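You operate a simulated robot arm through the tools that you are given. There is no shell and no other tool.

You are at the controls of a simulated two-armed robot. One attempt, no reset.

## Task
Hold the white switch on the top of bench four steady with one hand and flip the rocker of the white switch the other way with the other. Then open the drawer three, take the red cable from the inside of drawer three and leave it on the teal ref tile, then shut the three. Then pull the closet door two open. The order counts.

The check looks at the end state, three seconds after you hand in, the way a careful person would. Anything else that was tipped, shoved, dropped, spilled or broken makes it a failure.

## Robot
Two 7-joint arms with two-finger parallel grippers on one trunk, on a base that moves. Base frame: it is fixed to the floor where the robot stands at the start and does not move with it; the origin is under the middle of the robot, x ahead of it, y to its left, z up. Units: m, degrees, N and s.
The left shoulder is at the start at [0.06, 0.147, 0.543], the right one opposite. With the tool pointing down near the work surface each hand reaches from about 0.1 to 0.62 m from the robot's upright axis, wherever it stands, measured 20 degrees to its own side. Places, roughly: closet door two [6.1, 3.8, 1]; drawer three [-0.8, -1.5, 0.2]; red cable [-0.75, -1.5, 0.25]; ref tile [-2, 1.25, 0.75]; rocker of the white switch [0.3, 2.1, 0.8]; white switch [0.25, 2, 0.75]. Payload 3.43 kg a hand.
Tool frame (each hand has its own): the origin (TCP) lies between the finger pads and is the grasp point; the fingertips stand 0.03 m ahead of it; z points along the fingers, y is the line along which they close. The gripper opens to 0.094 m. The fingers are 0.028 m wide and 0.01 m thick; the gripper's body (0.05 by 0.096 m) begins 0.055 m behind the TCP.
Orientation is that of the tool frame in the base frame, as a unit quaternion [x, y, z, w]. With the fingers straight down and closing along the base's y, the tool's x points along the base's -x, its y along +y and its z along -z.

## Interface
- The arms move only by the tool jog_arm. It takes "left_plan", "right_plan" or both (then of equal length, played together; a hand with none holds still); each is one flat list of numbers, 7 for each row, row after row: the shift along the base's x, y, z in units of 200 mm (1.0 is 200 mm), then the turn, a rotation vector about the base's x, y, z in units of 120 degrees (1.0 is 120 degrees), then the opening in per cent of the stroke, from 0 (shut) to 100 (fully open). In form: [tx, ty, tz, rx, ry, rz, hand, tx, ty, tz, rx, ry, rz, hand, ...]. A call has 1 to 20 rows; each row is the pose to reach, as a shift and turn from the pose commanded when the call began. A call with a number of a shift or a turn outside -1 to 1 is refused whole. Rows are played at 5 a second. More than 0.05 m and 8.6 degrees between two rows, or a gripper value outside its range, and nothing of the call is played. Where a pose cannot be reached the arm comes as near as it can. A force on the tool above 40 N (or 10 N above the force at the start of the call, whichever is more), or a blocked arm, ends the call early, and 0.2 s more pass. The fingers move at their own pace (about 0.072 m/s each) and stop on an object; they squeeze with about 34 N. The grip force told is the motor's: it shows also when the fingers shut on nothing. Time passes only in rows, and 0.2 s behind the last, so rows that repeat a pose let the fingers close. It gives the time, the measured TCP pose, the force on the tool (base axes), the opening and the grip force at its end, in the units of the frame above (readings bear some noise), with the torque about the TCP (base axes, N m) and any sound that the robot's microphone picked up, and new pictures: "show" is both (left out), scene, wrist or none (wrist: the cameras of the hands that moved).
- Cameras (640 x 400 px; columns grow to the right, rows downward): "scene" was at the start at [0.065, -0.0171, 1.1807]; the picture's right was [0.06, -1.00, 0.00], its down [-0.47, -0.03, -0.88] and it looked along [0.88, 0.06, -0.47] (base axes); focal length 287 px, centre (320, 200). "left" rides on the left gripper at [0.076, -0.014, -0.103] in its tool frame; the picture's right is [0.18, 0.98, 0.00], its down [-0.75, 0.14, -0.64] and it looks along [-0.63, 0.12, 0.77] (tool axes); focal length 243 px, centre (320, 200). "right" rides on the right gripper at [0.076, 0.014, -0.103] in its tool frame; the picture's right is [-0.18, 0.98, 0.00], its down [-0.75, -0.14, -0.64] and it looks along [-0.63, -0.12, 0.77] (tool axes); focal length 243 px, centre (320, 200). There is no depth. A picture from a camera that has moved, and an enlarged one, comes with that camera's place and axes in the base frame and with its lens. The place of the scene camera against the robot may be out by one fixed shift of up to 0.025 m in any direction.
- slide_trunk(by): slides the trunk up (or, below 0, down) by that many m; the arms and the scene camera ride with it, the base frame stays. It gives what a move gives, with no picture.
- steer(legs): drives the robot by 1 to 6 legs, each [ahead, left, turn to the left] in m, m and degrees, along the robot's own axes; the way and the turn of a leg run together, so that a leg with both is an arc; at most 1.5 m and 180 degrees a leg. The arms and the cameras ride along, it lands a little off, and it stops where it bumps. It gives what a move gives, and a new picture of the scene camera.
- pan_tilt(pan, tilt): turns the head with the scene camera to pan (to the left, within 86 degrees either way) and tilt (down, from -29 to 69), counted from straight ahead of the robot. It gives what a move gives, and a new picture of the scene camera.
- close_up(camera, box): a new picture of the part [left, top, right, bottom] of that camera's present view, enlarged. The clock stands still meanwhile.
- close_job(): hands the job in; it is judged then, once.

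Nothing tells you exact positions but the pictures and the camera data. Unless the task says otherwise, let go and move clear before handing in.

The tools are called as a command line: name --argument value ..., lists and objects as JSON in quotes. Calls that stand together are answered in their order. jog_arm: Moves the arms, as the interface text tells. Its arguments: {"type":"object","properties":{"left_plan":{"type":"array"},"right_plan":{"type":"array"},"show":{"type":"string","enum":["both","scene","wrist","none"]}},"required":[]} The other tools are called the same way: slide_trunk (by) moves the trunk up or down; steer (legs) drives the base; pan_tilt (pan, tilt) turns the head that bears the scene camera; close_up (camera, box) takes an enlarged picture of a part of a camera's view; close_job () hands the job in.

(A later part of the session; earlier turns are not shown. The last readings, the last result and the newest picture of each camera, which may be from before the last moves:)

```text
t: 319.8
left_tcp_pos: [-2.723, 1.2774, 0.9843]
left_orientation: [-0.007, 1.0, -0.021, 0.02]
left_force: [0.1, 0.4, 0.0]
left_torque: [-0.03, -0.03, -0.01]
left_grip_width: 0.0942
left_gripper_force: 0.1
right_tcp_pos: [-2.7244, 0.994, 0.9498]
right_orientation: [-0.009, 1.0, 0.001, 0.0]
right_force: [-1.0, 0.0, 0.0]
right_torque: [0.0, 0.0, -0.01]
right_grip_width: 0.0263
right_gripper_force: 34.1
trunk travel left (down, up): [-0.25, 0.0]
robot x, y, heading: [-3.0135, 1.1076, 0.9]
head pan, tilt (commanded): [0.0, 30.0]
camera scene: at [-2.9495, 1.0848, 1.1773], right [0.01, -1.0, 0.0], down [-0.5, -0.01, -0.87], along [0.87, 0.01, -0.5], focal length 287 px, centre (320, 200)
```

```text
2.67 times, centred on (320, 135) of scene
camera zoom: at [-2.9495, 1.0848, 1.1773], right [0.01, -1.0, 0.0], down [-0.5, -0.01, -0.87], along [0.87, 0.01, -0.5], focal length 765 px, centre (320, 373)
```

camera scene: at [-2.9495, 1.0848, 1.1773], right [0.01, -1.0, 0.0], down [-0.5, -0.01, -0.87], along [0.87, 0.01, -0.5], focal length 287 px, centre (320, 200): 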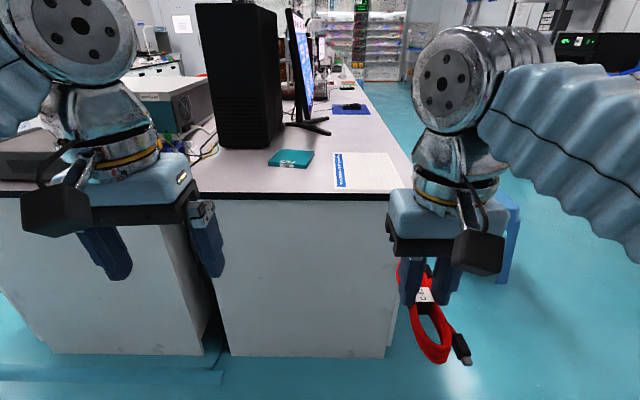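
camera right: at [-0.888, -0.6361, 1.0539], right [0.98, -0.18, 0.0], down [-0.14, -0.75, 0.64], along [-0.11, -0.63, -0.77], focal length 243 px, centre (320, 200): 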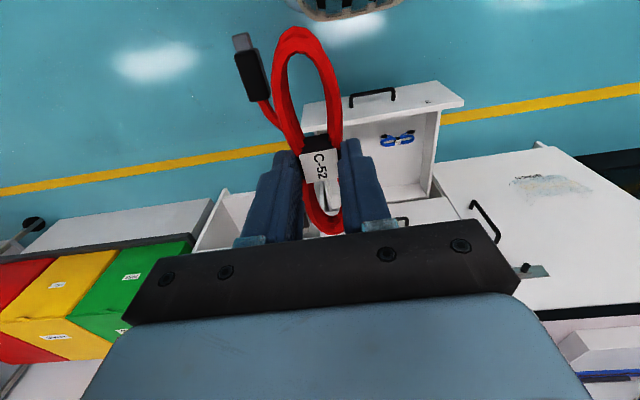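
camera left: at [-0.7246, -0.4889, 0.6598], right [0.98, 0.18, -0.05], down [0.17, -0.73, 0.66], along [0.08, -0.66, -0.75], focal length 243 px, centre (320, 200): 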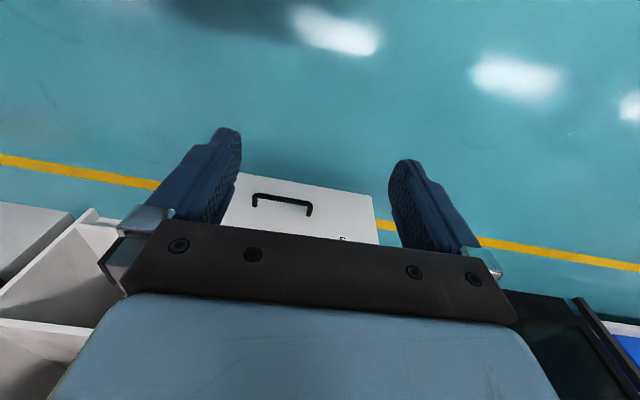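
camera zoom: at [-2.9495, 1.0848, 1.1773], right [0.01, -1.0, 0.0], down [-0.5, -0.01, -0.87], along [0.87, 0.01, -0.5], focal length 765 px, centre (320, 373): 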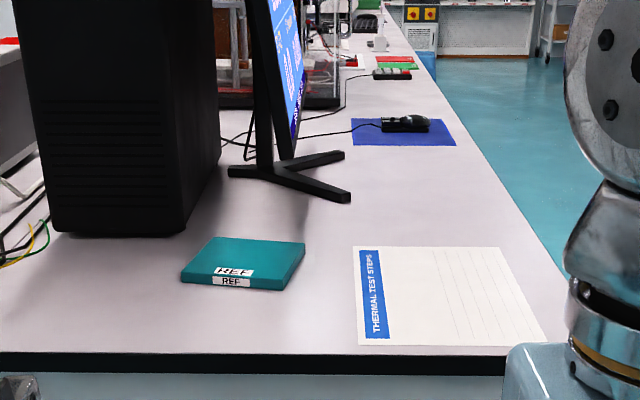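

The tile "REF" is about 12.5 cm square, centre near [-2.045, 1.19], turned about -10°, top z ≈ 0.815; the bench end edge is at x ≈ -2.27. I drive closer, a bit to the left so the right hand faces the tile.

steer --legs '[[0.37, 0.17, -0.9]]'

pan_tilt --pan -10 --tilt 45

close_up --camera "scene" --box '[220, 80, 460, 230]'

```text
t: 322.3
left_tcp_pos: [-2.3501, 1.4441, 0.9841]
left_orientation: [-0.001, 1.0, -0.022, 0.021]
left_force: [-0.3, 0.2, -0.6]
left_torque: [0.0, -0.03, 0.0]
left_grip_width: 0.0939
left_gripper_force: 0.0
right_tcp_pos: [-2.3552, 1.1622, 0.95]
right_orientation: [-0.003, 1.0, 0.0, 0.0]
right_force: [0.2, -0.2, -0.5]
right_torque: [0.0, 0.0, 0.0]
right_grip_width: 0.0262
right_gripper_force: 33.9
trunk travel left (down, up): [-0.25, 0.0]
robot x, y, heading: [-2.6454, 1.2791, 0.2]
head pan, tilt (commanded): [0.0, 30.0]
camera scene: at [-2.5804, 1.255, 1.1773], right [0.0, -1.0, 0.0], down [-0.5, 0.0, -0.87], along [0.87, 0.0, -0.5], focal length 287 px, centre (320, 200)
```

scene: 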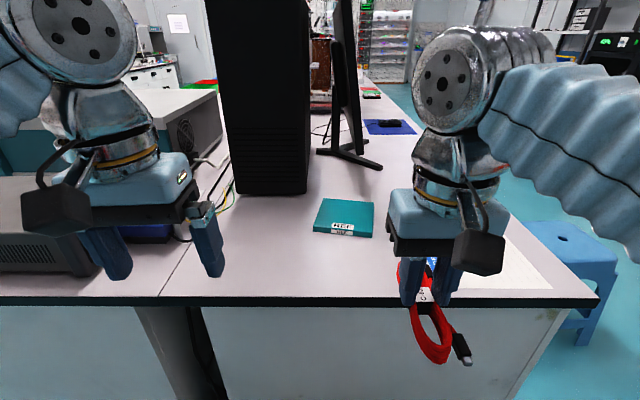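

```text
t: 323.0
left_tcp_pos: [-2.352, 1.4454, 0.9847]
left_orientation: [0.0, 1.0, -0.022, 0.021]
left_force: [0.3, 0.5, 0.3]
left_torque: [0.0, 0.03, 0.03]
left_grip_width: 0.0939
left_gripper_force: 0.0
right_tcp_pos: [-2.3553, 1.1615, 0.9492]
right_orientation: [-0.003, 1.0, 0.001, 0.0]
right_force: [0.6, 1.1, -0.4]
right_torque: [-0.01, -0.03, 0.0]
right_grip_width: 0.0261
right_gripper_force: 33.7
trunk travel left (down, up): [-0.25, 0.0]
robot x, y, heading: [-2.6443, 1.2771, 0.2]
head pan, tilt (commanded): [-10.0, 45.0]
camera scene: at [-2.5905, 1.2409, 1.1547], right [-0.17, -0.99, 0.0], down [-0.7, 0.12, -0.71], along [0.7, -0.12, -0.71], focal length 287 px, centre (320, 200)
```

scene: 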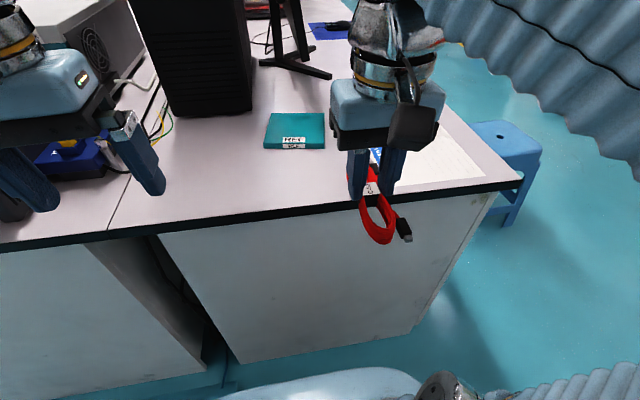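

```text
2.67 times, centred on (340, 155) of scene
camera zoom: at [-2.5905, 1.2409, 1.1547], right [-0.17, -0.99, 0.0], down [-0.7, 0.12, -0.71], along [0.7, -0.12, -0.71], focal length 765 px, centre (267, 320)
```

zoom: 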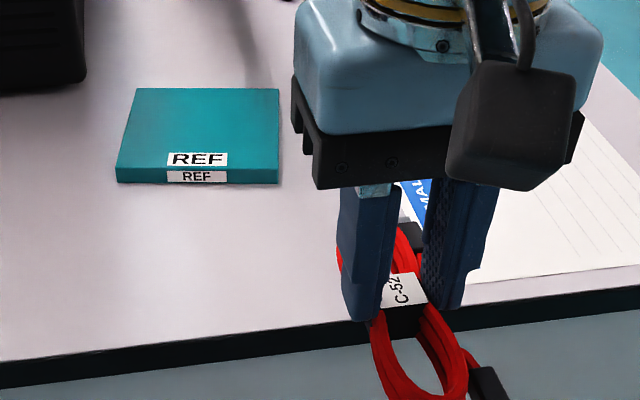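

The tile centre refines to about [-2.017, 1.193], top z ≈ 0.803. I move 6 cm closer and swing the cable over the tile, turned so the bundle lies along the tile's diagonal.

steer --legs '[[0.06, 0, 0]]'

jog_arm --right_plan '[0.12, 0.01, 0, 0, 0, 0.06, 0, 0.24, 0.02, 0, 0, 0, 0.12, 0, 0.36, 0.03, 0, 0, 0, 0.18, 0, 0.48, 0.05, 0, 0, 0, 0.24, 0, 0.6, 0.07, 0, 0, 0, 0.29, 0, 0.72, 0.09, 0, 0, 0, 0.29, 0, 0.84, 0.11, 0, 0, 0, 0.29, 0, 0.96, 0.13, 0, 0, 0, 0.29, 0]'

```text
t: 324.0
left_tcp_pos: [-2.289, 1.4446, 0.9828]
left_orientation: [0.0, 1.0, -0.022, 0.021]
left_force: [-0.6, -0.6, 0.1]
left_torque: [-0.01, 0.0, 0.0]
left_grip_width: 0.0941
left_gripper_force: 0.1
right_tcp_pos: [-2.2946, 1.1619, 0.9494]
right_orientation: [-0.002, 1.0, 0.001, 0.0]
right_force: [0.0, -0.7, -1.0]
right_torque: [0.01, 0.01, -0.02]
right_grip_width: 0.026
right_gripper_force: 34.2
trunk travel left (down, up): [-0.25, 0.0]
robot x, y, heading: [-2.5829, 1.2776, 0.3]
head pan, tilt (commanded): [-10.0, 45.0]
camera scene: at [-2.529, 1.241, 1.1546], right [-0.17, -0.99, 0.0], down [-0.7, 0.12, -0.71], along [0.7, -0.12, -0.71], focal length 287 px, centre (320, 200)
```

scene: 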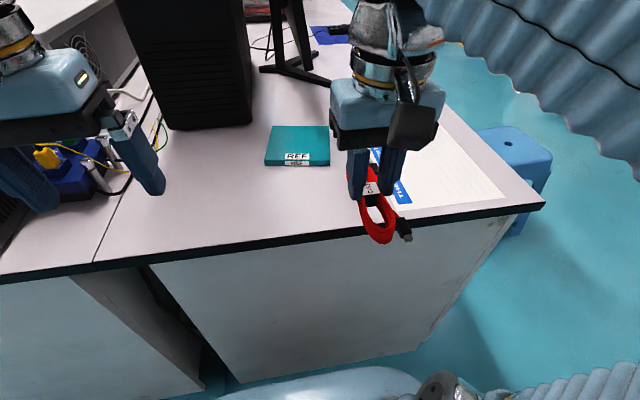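

```text
t: 325.8
left_tcp_pos: [-2.2893, 1.4435, 0.9846]
left_orientation: [0.0, 1.0, -0.022, 0.02]
left_force: [0.1, 0.0, 0.0]
left_torque: [0.0, 0.01, -0.03]
left_grip_width: 0.094
left_gripper_force: 0.1
right_tcp_pos: [-2.1034, 1.1889, 0.9495]
right_orientation: [-0.303, 0.953, 0.001, 0.0]
right_force: [0.5, -0.3, -0.8]
right_torque: [0.02, 0.01, -0.01]
right_grip_width: 0.0263
right_gripper_force: 33.6
trunk travel left (down, up): [-0.25, 0.0]
robot x, y, heading: [-2.5853, 1.2764, 0.0]
head pan, tilt (commanded): [-10.0, 45.0]
camera scene: at [-2.5288, 1.241, 1.1546], right [-0.17, -0.99, 0.0], down [-0.7, 0.12, -0.71], along [0.7, -0.12, -0.71], focal length 287 px, centre (320, 200)
camera right: at [-2.1734, 1.1553, 1.0535], right [-0.42, 0.91, 0.0], down [0.7, 0.32, 0.64], along [0.58, 0.27, -0.77], focal length 243 px, centre (320, 200)
```

scene: 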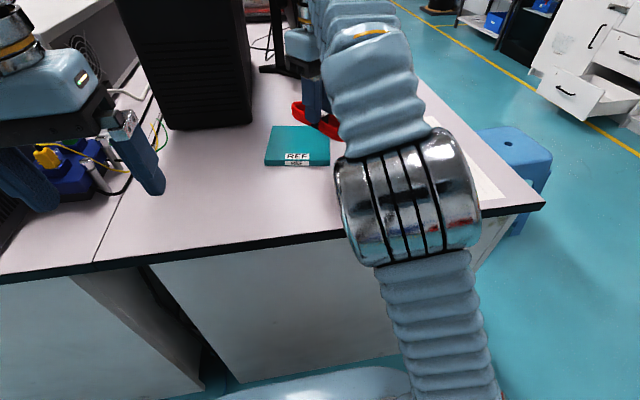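
right: 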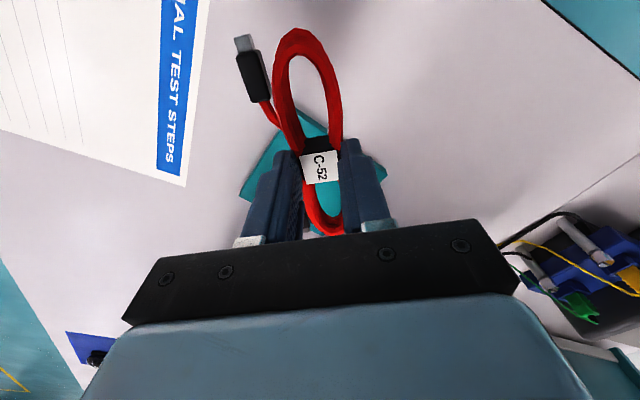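

The tile shows as a diamond behind the cable, so the bundle is along its diagonal. I zoom to place it exactly.

close_up --camera "right" --box '[220, 90, 412, 210]'

close_up --camera "scene" --box '[240, 80, 368, 180]'

```text
3.33 times, centred on (316, 150) of right
camera zoom: at [-2.1734, 1.1553, 1.0535], right [-0.42, 0.91, 0.0], down [0.7, 0.32, 0.64], along [0.58, 0.27, -0.77], focal length 809 px, centre (333, 367)
```

zoom: 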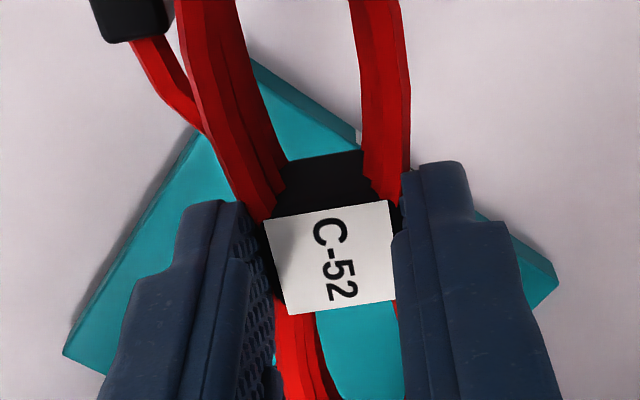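

```text
4.00 times, centred on (304, 130) of scene
camera zoom: at [-2.5288, 1.241, 1.1546], right [-0.17, -0.99, 0.0], down [-0.7, 0.12, -0.71], along [0.7, -0.12, -0.71], focal length 1147 px, centre (384, 480)
```

zoom: 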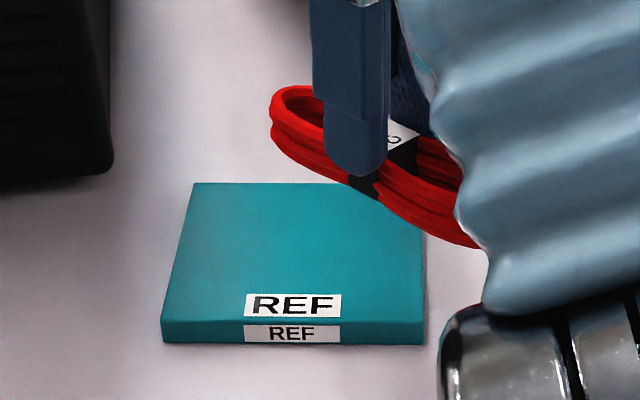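

Comparing hand and camera I find the scene camera's stated place is off by about (+5, -22, -11 mm) in base axes; corrected, the tile's centre is [-2.019, 1.217] with its top at z ≈ 0.827. I move the cable over the centre, tilting the hand 12° so the bundle hangs flat.

jog_arm --right_plan '[0.1, 0.03, 0, 0.027, 0.019, 0, 0, 0.2, 0.06, 0, 0.054, 0.038, 0, 0, 0.3, 0.09, 0, 0.0816, 0.0578, 0, 0, 0.44, 0.115, 0, 0.0816, 0.0578, 0, 0, 0.44, 0.115, -0.05, 0.0816, 0.0578, 0, 0]'

close_up --camera "right" --box '[180, 50, 460, 225]'

close_up --camera "scene" --box '[240, 60, 400, 180]'

```text
t: 327.0
left_tcp_pos: [-2.2892, 1.4451, 0.9835]
left_orientation: [0.0, 1.0, -0.022, 0.02]
left_force: [0.0, -0.5, -0.3]
left_torque: [0.03, -0.01, 0.02]
left_grip_width: 0.0943
left_gripper_force: 0.1
right_tcp_pos: [-2.0699, 1.21, 0.9063]
right_orientation: [-0.3, 0.948, 0.101, -0.031]
right_force: [0.2, 0.9, -1.3]
right_torque: [0.0, -0.01, -0.01]
right_grip_width: 0.0261
right_gripper_force: 33.9
right hand out of reach, approached as far as the arm can: row 1, 2, 3, 4, 5
trunk travel left (down, up): [-0.25, 0.0]
robot x, y, heading: [-2.5831, 1.2785, 0.1]
head pan, tilt (commanded): [-10.0, 45.0]
camera scene: at [-2.5287, 1.2411, 1.1546], right [-0.17, -0.99, 0.0], down [-0.7, 0.12, -0.71], along [0.7, -0.12, -0.71], focal length 287 px, centre (320, 200)
camera right: at [-2.1287, 1.1603, 1.0107], right [-0.4, 0.89, 0.21], down [0.77, 0.21, 0.6], along [0.49, 0.4, -0.77], focal length 243 px, centre (320, 200)
```

scene: 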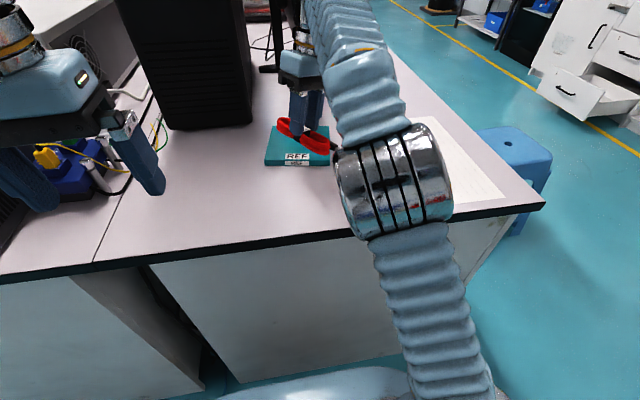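
right: 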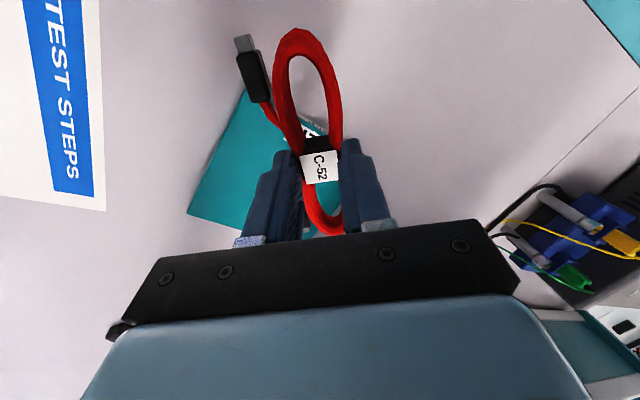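

```text
2.29 times, centred on (320, 138) of right
camera zoom: at [-2.1287, 1.1603, 1.0107], right [-0.4, 0.89, 0.21], down [0.77, 0.21, 0.6], along [0.49, 0.4, -0.77], focal length 555 px, centre (320, 343)
```

zoom: 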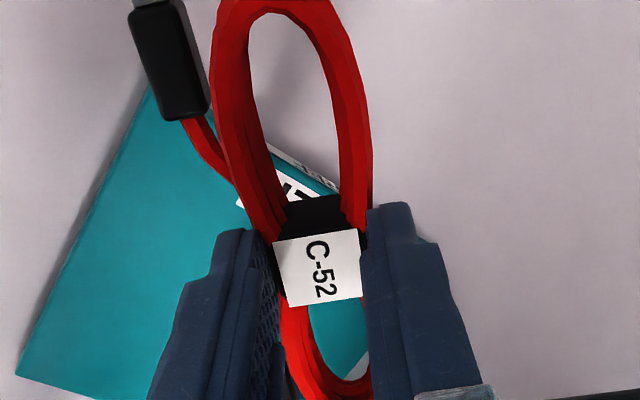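

```text
3.33 times, centred on (320, 120) of scene
camera zoom: at [-2.5287, 1.2411, 1.1546], right [-0.17, -0.99, 0.0], down [-0.7, 0.12, -0.71], along [0.7, -0.12, -0.71], focal length 956 px, centre (320, 467)
```

zoom: 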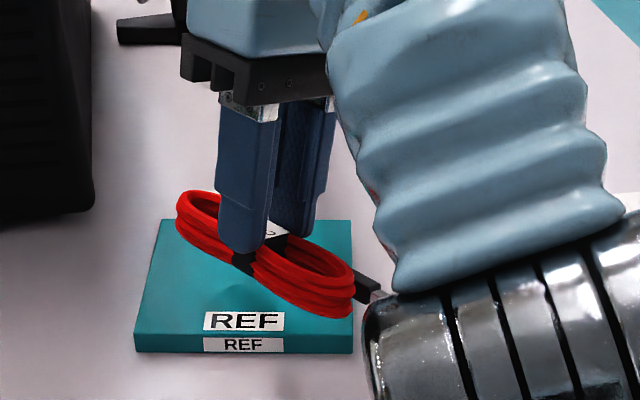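

The reach falls short because this tilt leans backward. I lift and untilt, then turn the hand a quarter turn so the flat-bundle tilt leans forward instead, still along a tile diagonal.

jog_arm --right_plan '[-0.05, -0.02, 0.1, -0.027, -0.019, 0, 0, -0.12, -0.05, 0.2, -0.054, -0.038, 0, 0, -0.22, -0.08, 0.3, -0.0816, -0.0578, 0, 0, -0.3, -0.1, 0.35, -0.0816, -0.0578, 0, 0]' --show "none"

jog_arm --right_plan '[0, 0, 0, 0, 0, -0.068, 0, 0, 0, 0, 0, 0, -0.136, 0, 0, 0, 0, 0, 0, -0.204, 0, 0, 0, 0, 0, 0, -0.272, 0, 0, 0, 0, 0, 0, -0.34, 0, 0, 0, 0, 0, 0, -0.408, 0, 0, 0, 0, 0, 0, -0.476, 0, 0, 0, 0, 0, 0, -0.544, 0, 0, 0, 0, 0, 0, -0.612, 0, 0, 0, 0, 0, 0, -0.68, 0, 0, 0, 0, 0, 0, -0.75, 0]' --show "none"

steer --legs '[[0.025, 0.03, 0]]'

```text
t: 328.0
left_tcp_pos: [-2.289, 1.4457, 0.9842]
left_orientation: [0.0, 1.0, -0.023, 0.02]
left_force: [0.7, -0.8, 0.7]
left_torque: [-0.05, 0.02, 0.0]
left_grip_width: 0.0941
left_gripper_force: 0.1
right_tcp_pos: [-2.1304, 1.1905, 0.9753]
right_orientation: [-0.302, 0.953, 0.001, 0.001]
right_force: [0.1, -0.7, -1.1]
right_torque: [0.0, 0.01, 0.02]
right_grip_width: 0.0262
right_gripper_force: 33.7
trunk travel left (down, up): [-0.25, 0.0]
robot x, y, heading: [-2.5842, 1.2776, 0.2]
head pan, tilt (commanded): [-10.0, 45.0]
```

```text
t: 330.4
left_tcp_pos: [-2.2886, 1.4464, 0.9839]
left_orientation: [-0.001, 1.0, -0.022, 0.02]
left_force: [0.7, -0.2, -0.8]
left_torque: [-0.01, 0.0, 0.01]
left_grip_width: 0.094
left_gripper_force: 0.2
right_tcp_pos: [-2.1302, 1.1897, 0.9749]
right_orientation: [0.462, 0.887, 0.001, 0.001]
right_force: [-0.1, -0.6, -0.4]
right_torque: [0.01, 0.04, -0.01]
right_grip_width: 0.026
right_gripper_force: 33.6
trunk travel left (down, up): [-0.25, 0.0]
robot x, y, heading: [-2.5807, 1.2811, 0.2]
head pan, tilt (commanded): [-10.0, 45.0]
```

```text
t: 331.3
left_tcp_pos: [-2.264, 1.4755, 0.9842]
left_orientation: [-0.001, 1.0, -0.022, 0.021]
left_force: [-0.2, 0.1, 0.0]
left_torque: [0.01, 0.0, 0.0]
left_grip_width: 0.0937
left_gripper_force: 0.0
right_tcp_pos: [-2.1057, 1.2205, 0.9754]
right_orientation: [0.461, 0.888, 0.002, 0.002]
right_force: [-0.3, 0.0, -0.4]
right_torque: [0.02, -0.02, 0.02]
right_grip_width: 0.026
right_gripper_force: 33.6
trunk travel left (down, up): [-0.25, 0.0]
robot x, y, heading: [-2.5618, 1.3084, 0.1]
head pan, tilt (commanded): [-10.0, 45.0]
camera scene: at [-2.5039, 1.2711, 1.1546], right [-0.17, -0.99, 0.0], down [-0.7, 0.12, -0.71], along [0.7, -0.12, -0.71], focal length 287 px, centre (320, 200)
```

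scene: 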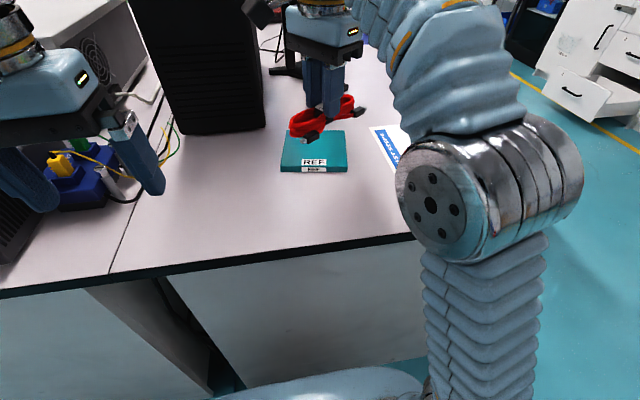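

The tool is now turned so the tilt goes forward. I tilt 12° and move over the tile's centre.

jog_arm --right_plan '[0.1, -0.01, 0, 0.0194, -0.0271, 0, 0, 0.2, -0.02, 0, 0.0387, -0.0543, 0, 0, 0.3, -0.03, -0.05, 0.0581, -0.0814, 0, 0, 0.41, -0.035, -0.15, 0.0581, -0.0814, 0, 0, 0.41, -0.035, -0.275, 0.0581, -0.0814, 0, 0]'

close_up --camera "right" --box '[180, 50, 460, 225]'

close_up --camera "scene" --box '[240, 80, 400, 180]'

```text
t: 332.5
left_tcp_pos: [-2.2638, 1.4759, 0.9837]
left_orientation: [0.0, 1.0, -0.021, 0.02]
left_force: [0.0, -0.2, -0.4]
left_torque: [0.02, 0.04, -0.01]
left_grip_width: 0.0937
left_gripper_force: 0.1
right_tcp_pos: [-2.0228, 1.2127, 0.9193]
right_orientation: [0.458, 0.883, 0.093, 0.049]
right_force: [0.0, 0.3, -1.4]
right_torque: [0.05, 0.02, 0.0]
right_grip_width: 0.026
right_gripper_force: 33.8
trunk travel left (down, up): [-0.25, 0.0]
robot x, y, heading: [-2.5565, 1.3059, -0.1]
head pan, tilt (commanded): [-10.0, 45.0]
camera scene: at [-2.5036, 1.2712, 1.1546], right [-0.17, -0.99, 0.0], down [-0.7, 0.12, -0.71], along [0.7, -0.12, -0.71], focal length 287 px, centre (320, 200)
camera right: at [-2.073, 1.2699, 1.0244], right [0.89, 0.4, 0.21], down [0.21, -0.77, 0.6], along [0.4, -0.49, -0.77], focal length 243 px, centre (320, 200)
```

scene: 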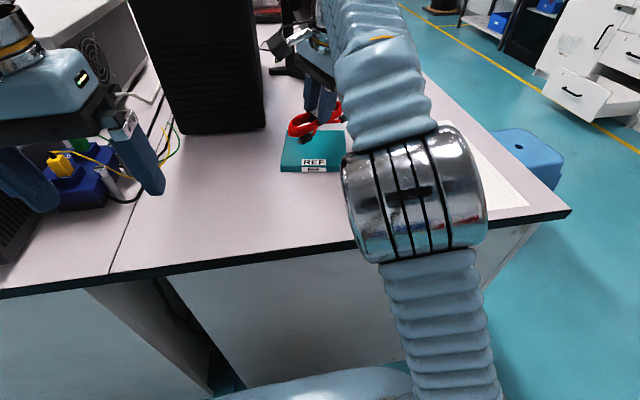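
right: 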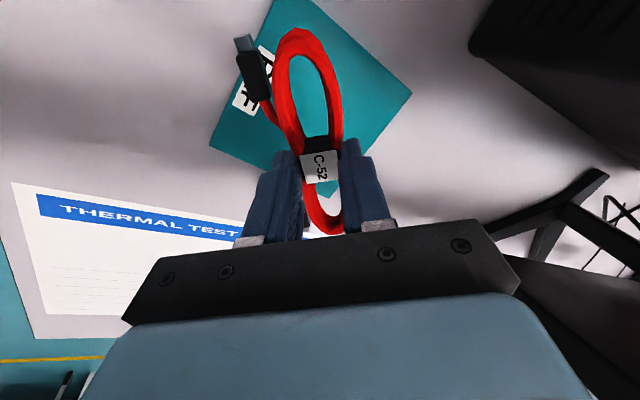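

```text
2.29 times, centred on (320, 138) of right
camera zoom: at [-2.073, 1.2699, 1.0244], right [0.89, 0.4, 0.21], down [0.21, -0.77, 0.6], along [0.4, -0.49, -0.77], focal length 555 px, centre (320, 343)
```

zoom: 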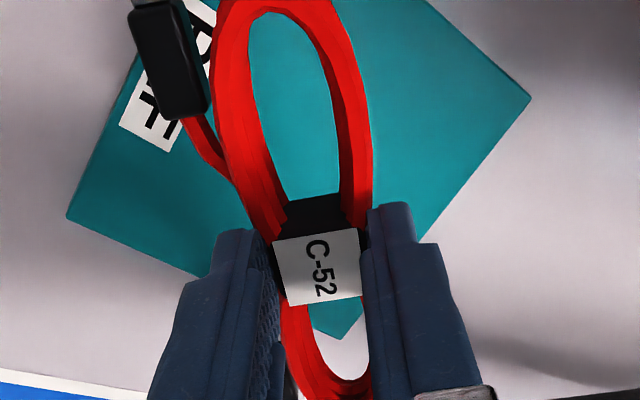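

```text
4.00 times, centred on (320, 130) of scene
camera zoom: at [-2.5036, 1.2712, 1.1546], right [-0.17, -0.99, 0.0], down [-0.7, 0.12, -0.71], along [0.7, -0.12, -0.71], focal length 1147 px, centre (320, 480)
```

zoom: 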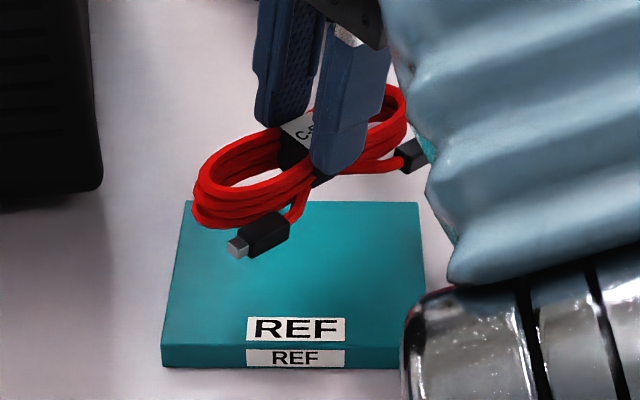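

The tile's centre checks out at [-2.013, 1.220] from the wrist view, and the cable's waist is right over it. I lower it to just above the tile.

jog_arm --right_plan '[0.01, 0.01, -0.06, 0, 0, 0, 0, 0.02, 0.02, -0.12, 0, 0, 0, 0, 0.02, 0.02, -0.18, 0, 0, 0, 0, 0.02, 0.02, -0.23, 0, 0, 0, 0, 0.02, 0.02, -0.25, 0, 0, 0, 0]'

close_up --camera "scene" --box '[240, 80, 400, 180]'

```text
t: 333.7
left_tcp_pos: [-2.2642, 1.4748, 0.9841]
left_orientation: [0.0, 1.0, -0.022, 0.02]
left_force: [-0.1, 0.0, 0.6]
left_torque: [-0.03, -0.01, -0.05]
left_grip_width: 0.0943
left_gripper_force: 0.0
right_tcp_pos: [-2.0183, 1.2164, 0.8705]
right_orientation: [0.459, 0.882, 0.094, 0.05]
right_force: [0.2, -0.5, -1.4]
right_torque: [-0.01, 0.03, 0.01]
right_grip_width: 0.0259
right_gripper_force: 34.0
trunk travel left (down, up): [-0.25, 0.0]
robot x, y, heading: [-2.5583, 1.3056, 0.4]
head pan, tilt (commanded): [-10.0, 45.0]
camera scene: at [-2.5038, 1.2713, 1.1546], right [-0.17, -0.99, 0.0], down [-0.7, 0.12, -0.71], along [0.7, -0.12, -0.71], focal length 287 px, centre (320, 200)
camera right: at [-2.0696, 1.274, 0.9752], right [0.89, 0.4, 0.21], down [0.21, -0.77, 0.6], along [0.4, -0.49, -0.77], focal length 243 px, centre (320, 200)
```

scene: 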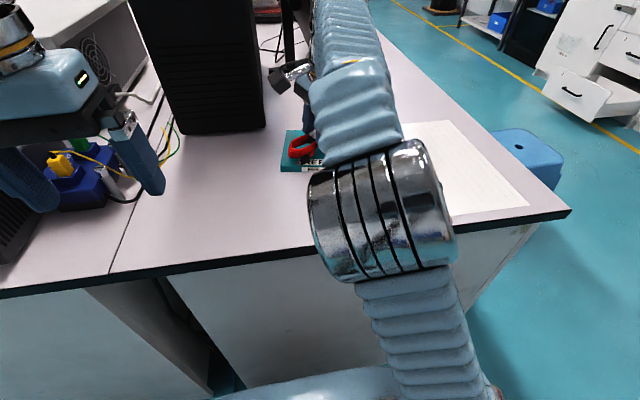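
right: 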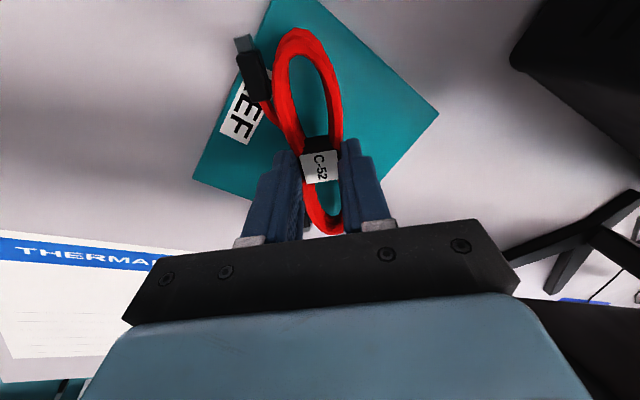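

```text
4.00 times, centred on (320, 130) of scene
camera zoom: at [-2.5038, 1.2713, 1.1546], right [-0.17, -0.99, 0.0], down [-0.7, 0.12, -0.71], along [0.7, -0.12, -0.71], focal length 1147 px, centre (320, 480)
```

zoom: 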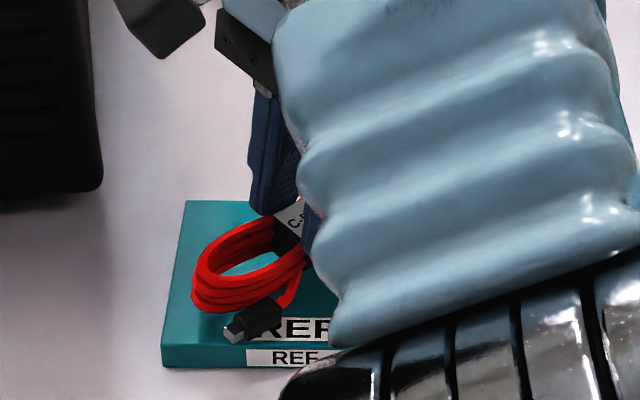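

About 5 mm above the tile still. I ease it down in small steps until it touches.

jog_arm --right_plan '[0, 0, -0.01, 0, 0, 0, 0, 0, 0, -0.02, 0, 0, 0, 0, 0, 0, -0.03, 0, 0, 0, 0]' --show "none"

close_up --camera "scene" --box '[260, 120, 360, 182]'

```text
t: 334.5
left_tcp_pos: [-2.2647, 1.4765, 0.9838]
left_orientation: [-0.001, 1.0, -0.022, 0.02]
left_force: [0.8, 0.9, 0.4]
left_torque: [-0.01, -0.03, -0.03]
left_grip_width: 0.0942
left_gripper_force: 0.0
right_tcp_pos: [-2.018, 1.2177, 0.8655]
right_orientation: [0.458, 0.883, 0.095, 0.05]
right_force: [7.2, 1.7, 16.9]
right_torque: [-0.35, -0.13, 0.11]
right_grip_width: 0.0263
right_gripper_force: 34.3
trunk travel left (down, up): [-0.25, 0.0]
robot x, y, heading: [-2.557, 1.31, 0.4]
head pan, tilt (commanded): [-10.0, 45.0]
```

```text
6.40 times, centred on (310, 151) of scene
camera zoom: at [-2.5043, 1.2717, 1.155], right [-0.17, -0.99, 0.0], down [-0.7, 0.12, -0.71], along [0.7, -0.12, -0.71], focal length 1835 px, centre (384, 514)
```

zoom: 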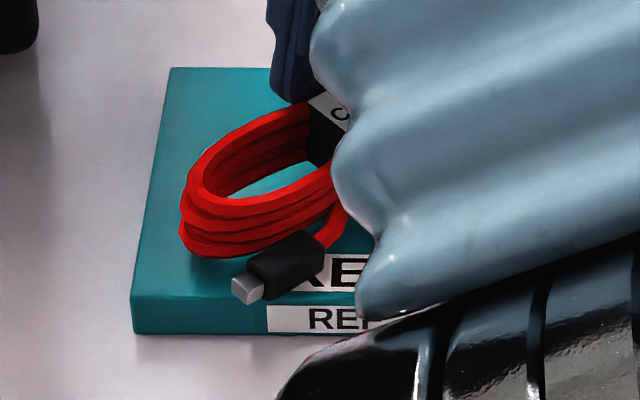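

The bundle is touching the tile (17 N). I relieve the pressure by 3 mm, open the fingers, then back off upward along the tool axis.

jog_arm --right_plan '[0, 0, 0.01, 0, 0, 0, 0, 0, 0, 0.015, 0, 0, 0, 30, 0, 0, 0.015, 0, 0, 0, 45, 0, 0, 0.015, 0, 0, 0, 60, 0, 0, 0.015, 0, 0, 0, 65, -0.01, -0.007, 0.06, 0, 0, 0, 65, -0.02, -0.014, 0.12, 0, 0, 0, 65, -0.04, -0.028, 0.24, 0, 0, 0, 65, -0.07, -0.05, 0.4, 0, 0, 0, 65]'

close_up --camera "right" --box '[180, 30, 460, 205]'

close_up --camera "scene" --box '[240, 90, 400, 190]'

```text
t: 336.5
left_tcp_pos: [-2.265, 1.4755, 0.9838]
left_orientation: [-0.001, 1.0, -0.022, 0.02]
left_force: [0.1, 0.1, 0.2]
left_torque: [-0.01, 0.02, -0.02]
left_grip_width: 0.0937
left_gripper_force: 0.2
right_tcp_pos: [-2.033, 1.2064, 0.9436]
right_orientation: [0.458, 0.882, 0.094, 0.049]
right_force: [1.1, 0.2, -0.8]
right_torque: [0.0, -0.03, -0.01]
right_grip_width: 0.0609
right_gripper_force: 0.0
trunk travel left (down, up): [-0.25, 0.0]
robot x, y, heading: [-2.5627, 1.3098, 0.1]
head pan, tilt (commanded): [-10.0, 45.0]
camera scene: at [-2.5038, 1.2713, 1.1546], right [-0.17, -0.99, 0.0], down [-0.7, 0.12, -0.71], along [0.7, -0.12, -0.71], focal length 287 px, centre (320, 200)
camera right: at [-2.083, 1.264, 1.0493], right [0.89, 0.4, 0.21], down [0.21, -0.77, 0.6], along [0.4, -0.49, -0.77], focal length 243 px, centre (320, 200)
```

scene: 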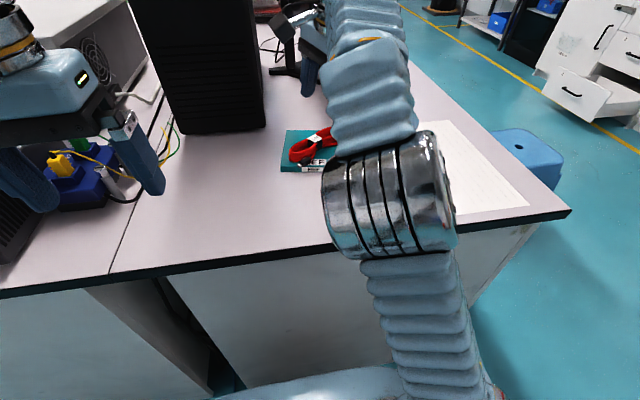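
right: 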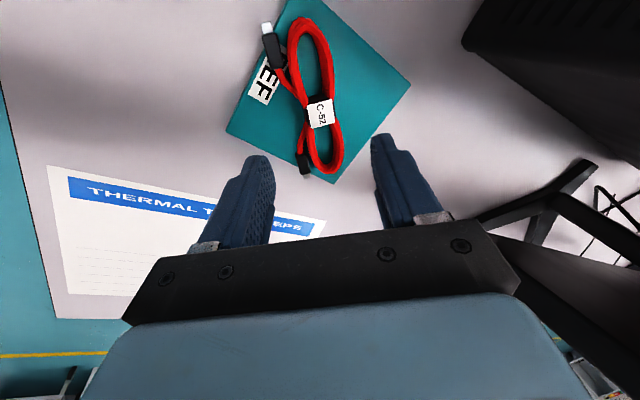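

```text
2.29 times, centred on (320, 118) of right
camera zoom: at [-2.083, 1.264, 1.0493], right [0.89, 0.4, 0.21], down [0.21, -0.77, 0.6], along [0.4, -0.49, -0.77], focal length 555 px, centre (320, 389)
```

zoom: 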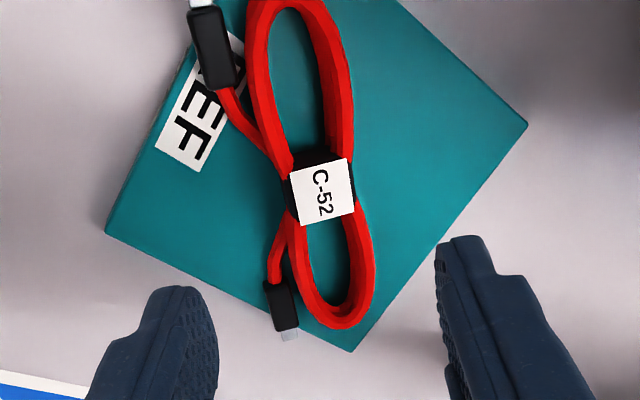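

```text
4.00 times, centred on (320, 140) of scene
camera zoom: at [-2.5038, 1.2713, 1.1546], right [-0.17, -0.99, 0.0], down [-0.7, 0.12, -0.71], along [0.7, -0.12, -0.71], focal length 1147 px, centre (320, 440)
```

zoom: 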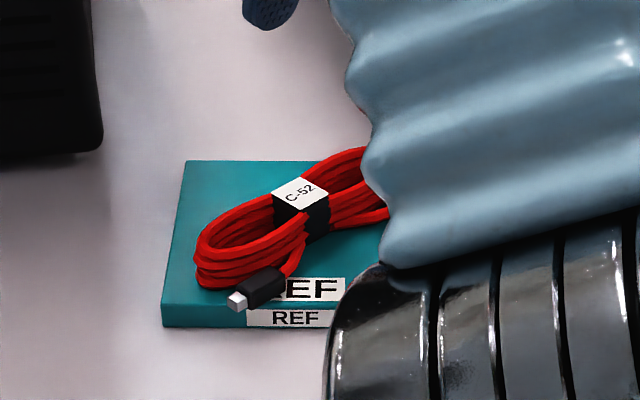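

The red cable lies on the REF tile, within its edges. I lift away, straighten and tuck the right hand back.

jog_arm --right_plan '[-0.03, -0.02, 0.12, -0.0194, 0.0271, 0, 65, -0.1, -0.02, 0.2, -0.0387, 0.0543, 0, 65, -0.22, -0.02, 0.25, -0.0581, 0.0814, 0, 65, -0.4, -0.02, 0.25, -0.0581, 0.0814, 0, 65, -0.6, -0.03, 0.25, -0.0581, 0.0814, 0, 65, -0.8, -0.04, 0.25, -0.0581, 0.0814, 0, 65, -1.0, -0.05, 0.25, -0.0581, 0.0814, 0, 65]' --show "none"

jog_arm --right_plan '[0, 0, 0, 0, 0, 0.065, 65, 0, 0, 0, 0, 0, 0.13, 65, 0, 0, 0, 0, 0, 0.195, 65, -0.03, 0, 0, 0, 0, 0.26, 65, -0.06, 0, 0, 0, 0, 0.325, 65, -0.1, 0, 0, 0, 0, 0.39, 65, -0.15, 0, 0, 0, 0, 0.456, 65]' --show "scene"

close_up --camera "scene" --box '[240, 90, 400, 190]'

```text
t: 338.1
left_tcp_pos: [-2.2642, 1.4751, 0.9836]
left_orientation: [0.0, 1.0, -0.022, 0.02]
left_force: [0.1, 0.5, 0.6]
left_torque: [-0.03, 0.0, 0.0]
left_grip_width: 0.094
left_gripper_force: 0.1
right_tcp_pos: [-2.2338, 1.1978, 0.9935]
right_orientation: [0.461, 0.888, 0.001, 0.0]
right_force: [0.1, 0.6, -0.1]
right_torque: [-0.01, 0.02, 0.0]
right_grip_width: 0.0613
right_gripper_force: 0.0
right hand out of reach, approached as far as the arm can: row 2, 3, 4
trunk travel left (down, up): [-0.25, 0.0]
robot x, y, heading: [-2.5584, 1.3085, 0.1]
head pan, tilt (commanded): [-10.0, 45.0]
```

```text
t: 339.7
left_tcp_pos: [-2.2639, 1.4757, 0.983]
left_orientation: [-0.001, 1.0, -0.023, 0.02]
left_force: [-0.1, -0.9, 0.0]
left_torque: [-0.01, -0.04, 0.02]
left_grip_width: 0.094
left_gripper_force: 0.1
right_tcp_pos: [-2.2617, 1.1973, 0.9945]
right_orientation: [0.0, 1.0, 0.002, 0.0]
right_force: [0.0, -0.1, 0.1]
right_torque: [0.02, 0.0, -0.01]
right_grip_width: 0.061
right_gripper_force: 0.2
trunk travel left (down, up): [-0.25, 0.0]
robot x, y, heading: [-2.5575, 1.3139, 0.3]
head pan, tilt (commanded): [-10.0, 45.0]
camera scene: at [-2.5038, 1.2713, 1.1546], right [-0.17, -0.99, 0.0], down [-0.7, 0.12, -0.71], along [0.7, -0.12, -0.71], focal length 287 px, centre (320, 200)
```

scene: 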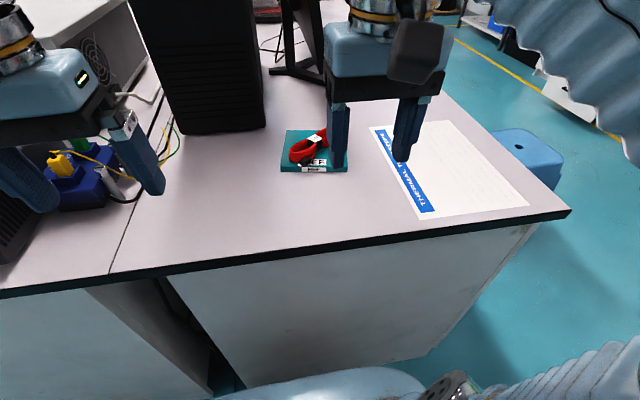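

```text
4.00 times, centred on (320, 140) of scene
camera zoom: at [-2.5038, 1.2713, 1.1546], right [-0.17, -0.99, 0.0], down [-0.7, 0.12, -0.71], along [0.7, -0.12, -0.71], focal length 1147 px, centre (320, 440)
```

zoom: 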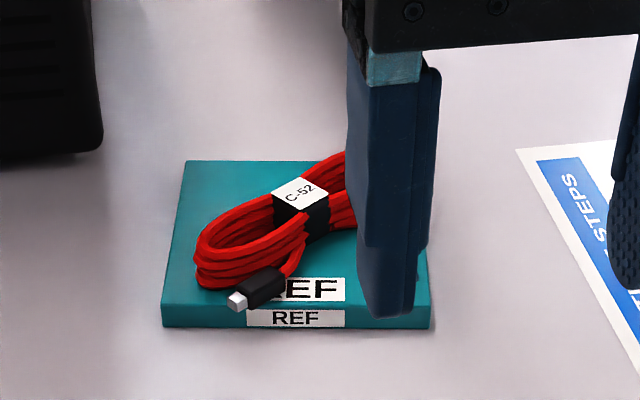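

The cable rests safely on the tile. Now I go back to shut drawer 3.

steer --legs '[[-0.45, 0, 0], [0, 0, -90.3], [1.5, 0, 0], [0.27, 0, 0], [0, 0, 90], [1.45, 0, 0]]'

pan_tilt --pan -20 --tilt 30

```text
t: 365.5
left_tcp_pos: [-1.2718, -0.3224, 0.9823]
left_orientation: [0.012, 0.999, -0.023, 0.02]
left_force: [0.0, 0.3, -1.0]
left_torque: [0.02, 0.0, 0.0]
left_grip_width: 0.0938
left_gripper_force: 0.2
right_tcp_pos: [-1.2778, -0.6001, 0.9941]
right_orientation: [0.015, 1.0, 0.002, 0.001]
right_force: [-0.2, 0.4, 0.3]
right_torque: [0.01, 0.01, -0.03]
right_grip_width: 0.0612
right_gripper_force: 0.0
trunk travel left (down, up): [-0.25, 0.0]
robot x, y, heading: [-1.5686, -0.4836, -1.3]
head pan, tilt (commanded): [-10.0, 45.0]
camera scene: at [-1.5158, -0.5203, 1.1546], right [-0.2, -0.98, 0.0], down [-0.69, 0.14, -0.71], along [0.69, -0.14, -0.71], focal length 287 px, centre (320, 200)
```

scene: 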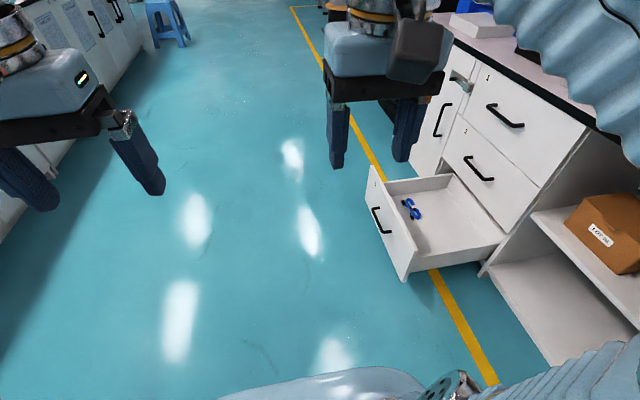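

```text
t: 366.3
left_tcp_pos: [-1.2733, -0.3232, 0.9845]
left_orientation: [0.013, 0.999, -0.022, 0.021]
left_force: [0.4, -0.9, -0.1]
left_torque: [0.04, 0.01, 0.02]
left_grip_width: 0.094
left_gripper_force: 0.2
right_tcp_pos: [-1.2783, -0.6004, 0.994]
right_orientation: [0.015, 1.0, 0.001, 0.0]
right_force: [-0.2, 0.3, -0.4]
right_torque: [-0.01, 0.01, 0.02]
right_grip_width: 0.0612
right_gripper_force: 0.1
trunk travel left (down, up): [-0.25, 0.0]
robot x, y, heading: [-1.5722, -0.4807, -1.4]
head pan, tilt (commanded): [-20.0, 30.0]
camera scene: at [-1.5113, -0.5372, 1.1772], right [-0.36, -0.93, 0.0], down [-0.47, 0.18, -0.87], along [0.81, -0.31, -0.5], focal length 287 px, centre (320, 200)
```

scene: 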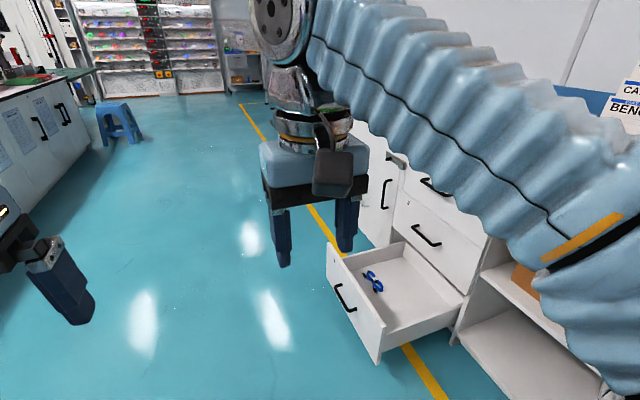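

The drawer still stands open with only the blue cable in it. I move round in front of it.

steer --legs '[[0, 0.28, 0], [0.72, 0.02, 0], [0, 0, -88.6]]'

slide_trunk --by -0.25

pan_tilt --pan 0 --tilt 40

```text
t: 375.6
left_tcp_pos: [-0.6701, -0.4939, 0.9839]
left_orientation: [0.706, 0.708, -0.031, -0.001]
left_force: [0.0, 1.0, 0.2]
left_torque: [-0.01, -0.03, 0.01]
left_grip_width: 0.094
left_gripper_force: 0.0
right_tcp_pos: [-0.9465, -0.4958, 0.9931]
right_orientation: [0.707, 0.707, 0.001, 0.003]
right_force: [-0.1, 0.6, -0.2]
right_torque: [0.03, -0.01, -0.01]
right_grip_width: 0.0612
right_gripper_force: 0.1
trunk travel left (down, up): [-0.25, 0.0]
robot x, y, heading: [-0.8371, -0.2037, -89.5]
head pan, tilt (commanded): [-20.0, 30.0]
camera scene: at [-0.8632, -0.2789, 1.1773], right [-0.94, 0.34, 0.0], down [0.17, 0.47, -0.87], along [-0.29, -0.81, -0.5], focal length 287 px, centre (320, 200)
```

scene: 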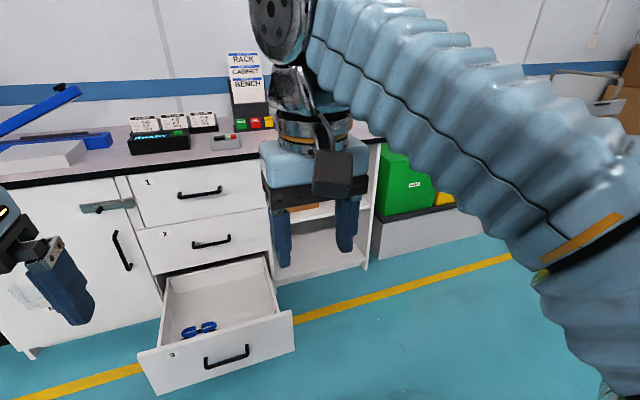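

```text
t: 378.2
left_tcp_pos: [-0.6691, -0.494, 0.7339]
left_orientation: [0.705, 0.708, -0.03, -0.001]
left_force: [0.3, 0.6, -0.5]
left_torque: [0.01, 0.0, -0.01]
left_grip_width: 0.0941
left_gripper_force: 0.1
right_tcp_pos: [-0.9469, -0.4953, 0.7437]
right_orientation: [0.708, 0.706, 0.0, 0.002]
right_force: [0.6, 0.8, 0.3]
right_torque: [0.02, 0.02, -0.02]
right_grip_width: 0.0614
right_gripper_force: 0.1
trunk travel left (down, up): [0.0, 0.25]
robot x, y, heading: [-0.8348, -0.2, -89.8]
head pan, tilt (commanded): [-20.0, 30.0]
```

```text
t: 379.0
left_tcp_pos: [-0.6674, -0.4934, 0.7337]
left_orientation: [0.706, 0.708, -0.03, 0.0]
left_force: [-1.3, -0.5, 0.4]
left_torque: [0.0, 0.0, -0.01]
left_grip_width: 0.0939
left_gripper_force: 0.0
right_tcp_pos: [-0.9466, -0.4957, 0.7441]
right_orientation: [0.707, 0.707, 0.001, 0.002]
right_force: [0.0, -0.3, -0.2]
right_torque: [0.01, 0.0, -0.01]
right_grip_width: 0.0609
right_gripper_force: 0.1
trunk travel left (down, up): [0.0, 0.25]
robot x, y, heading: [-0.8378, -0.2012, -89.8]
head pan, tilt (commanded): [0.0, 40.0]
camera scene: at [-0.8324, -0.2788, 0.9119], right [-1.0, 0.0, 0.0], down [0.0, 0.64, -0.77], along [0.0, -0.77, -0.64], focal length 287 px, centre (320, 200)
```

scene: 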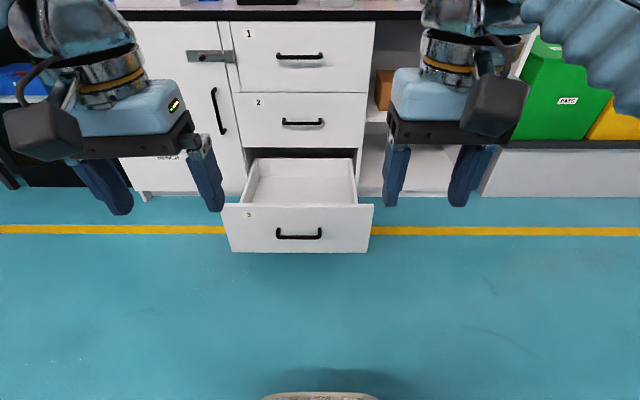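

I turn the left hand to point forward again, this time with the fingers closed, to use as a pusher.

jog_arm --left_plan '[-0.004, -0.04, -0.067, -0.0385, -0.0385, -0.0385, 0, -0.008, -0.08, -0.133, -0.077, -0.077, -0.077, 0, -0.012, -0.12, -0.2, -0.1155, -0.1155, -0.1155, 0, -0.016, -0.16, -0.267, -0.154, -0.154, -0.154, 0, -0.02, -0.2, -0.333, -0.1925, -0.1925, -0.1925, 0, -0.024, -0.24, -0.4, -0.231, -0.231, -0.231, 0, -0.028, -0.28, -0.467, -0.2694, -0.2694, -0.2694, 0, -0.032, -0.32, -0.533, -0.3079, -0.3079, -0.3079, 0, -0.036, -0.38, -0.6, -0.3464, -0.3464, -0.3464, 0, -0.04, -0.44, -0.667, -0.3849, -0.3849, -0.3849, 0, -0.044, -0.52, -0.733, -0.4234, -0.4234, -0.4234, 0, -0.048, -0.6, -0.8, -0.4619, -0.4619, -0.4619, 0, -0.052, -0.7, -0.867, -0.5004, -0.5004, -0.5004, 0, -0.056, -0.8, -0.933, -0.5389, -0.5389, -0.5389, 0, -0.06, -0.9, -1.0, -0.5774, -0.5774, -0.5774, 0, -0.06, -1.0, -1.0, -0.5774, -0.5774, -0.5774, 0]' --show "none"

jog_arm --left_plan '[-0.04, 0, -0.16, 0, 0, 0, 0, -0.08, 0, -0.32, 0, 0, 0, 0, -0.12, 0, -0.48, 0, 0, 0, 0, -0.16, 0, -0.64, 0, 0, 0, 0, -0.2, 0, -0.8, 0, 0, 0, 0, -0.25, 0, -1.0, 0, 0, 0, 0]'

```text
t: 382.4
left_tcp_pos: [-0.6802, -0.7018, 0.538]
left_orientation: [0.722, -0.014, -0.016, 0.692]
left_force: [-0.8, -0.2, 0.2]
left_torque: [0.02, 0.0, 0.01]
left_grip_width: 0.0001
left_gripper_force: 32.6
left hand out of reach, approached as far as the arm can: row 13, 14, 15, 16
right_tcp_pos: [-0.9463, -0.4958, 0.744]
right_orientation: [0.707, 0.707, 0.001, 0.002]
right_force: [0.3, -0.1, 0.1]
right_torque: [0.05, 0.0, 0.02]
right_grip_width: 0.0614
right_gripper_force: 0.1
trunk travel left (down, up): [0.0, 0.25]
robot x, y, heading: [-0.8353, -0.2003, -89.7]
head pan, tilt (commanded): [0.0, 40.0]
```

```text
t: 383.8
left_tcp_pos: [-0.7317, -0.7024, 0.338]
left_orientation: [0.722, -0.015, -0.015, 0.692]
left_force: [0.3, -0.2, -0.2]
left_torque: [0.0, -0.02, 0.01]
left_grip_width: 0.0003
left_gripper_force: 33.2
left hand out of reach, approached as far as the arm can: row 1, 2, 3, 4, 5
right_tcp_pos: [-0.9475, -0.4971, 0.7449]
right_orientation: [0.708, 0.707, 0.0, 0.002]
right_force: [0.2, 0.2, -0.2]
right_torque: [-0.03, -0.01, 0.01]
right_grip_width: 0.061
right_gripper_force: 0.0
trunk travel left (down, up): [0.0, 0.25]
robot x, y, heading: [-0.8368, -0.2007, -89.7]
head pan, tilt (commanded): [0.0, 40.0]
camera scene: at [-0.8323, -0.2787, 0.912], right [-1.0, 0.0, 0.0], down [0.0, 0.64, -0.77], along [0.0, -0.77, -0.64], focal length 287 px, centre (320, 200)
camera left: at [-0.651, -0.6028, 0.3272], right [0.19, -0.05, 0.98], down [-0.73, 0.67, 0.17], along [-0.66, -0.74, 0.09], focal length 243 px, centre (320, 200)
```

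scene: 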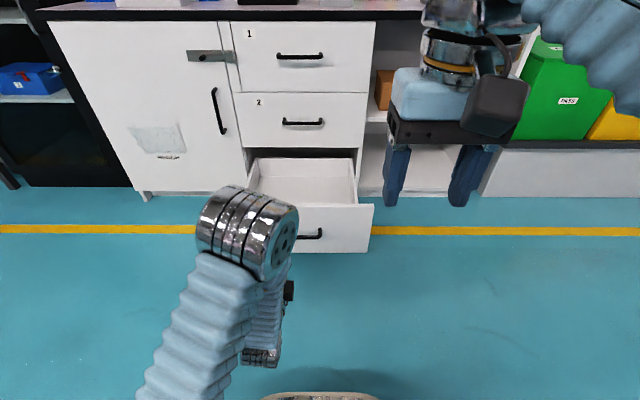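
left: 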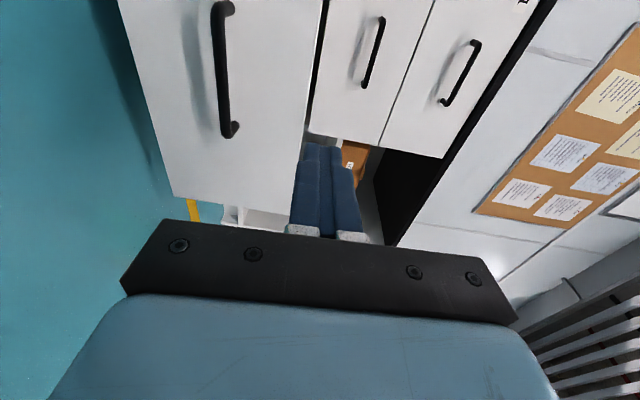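

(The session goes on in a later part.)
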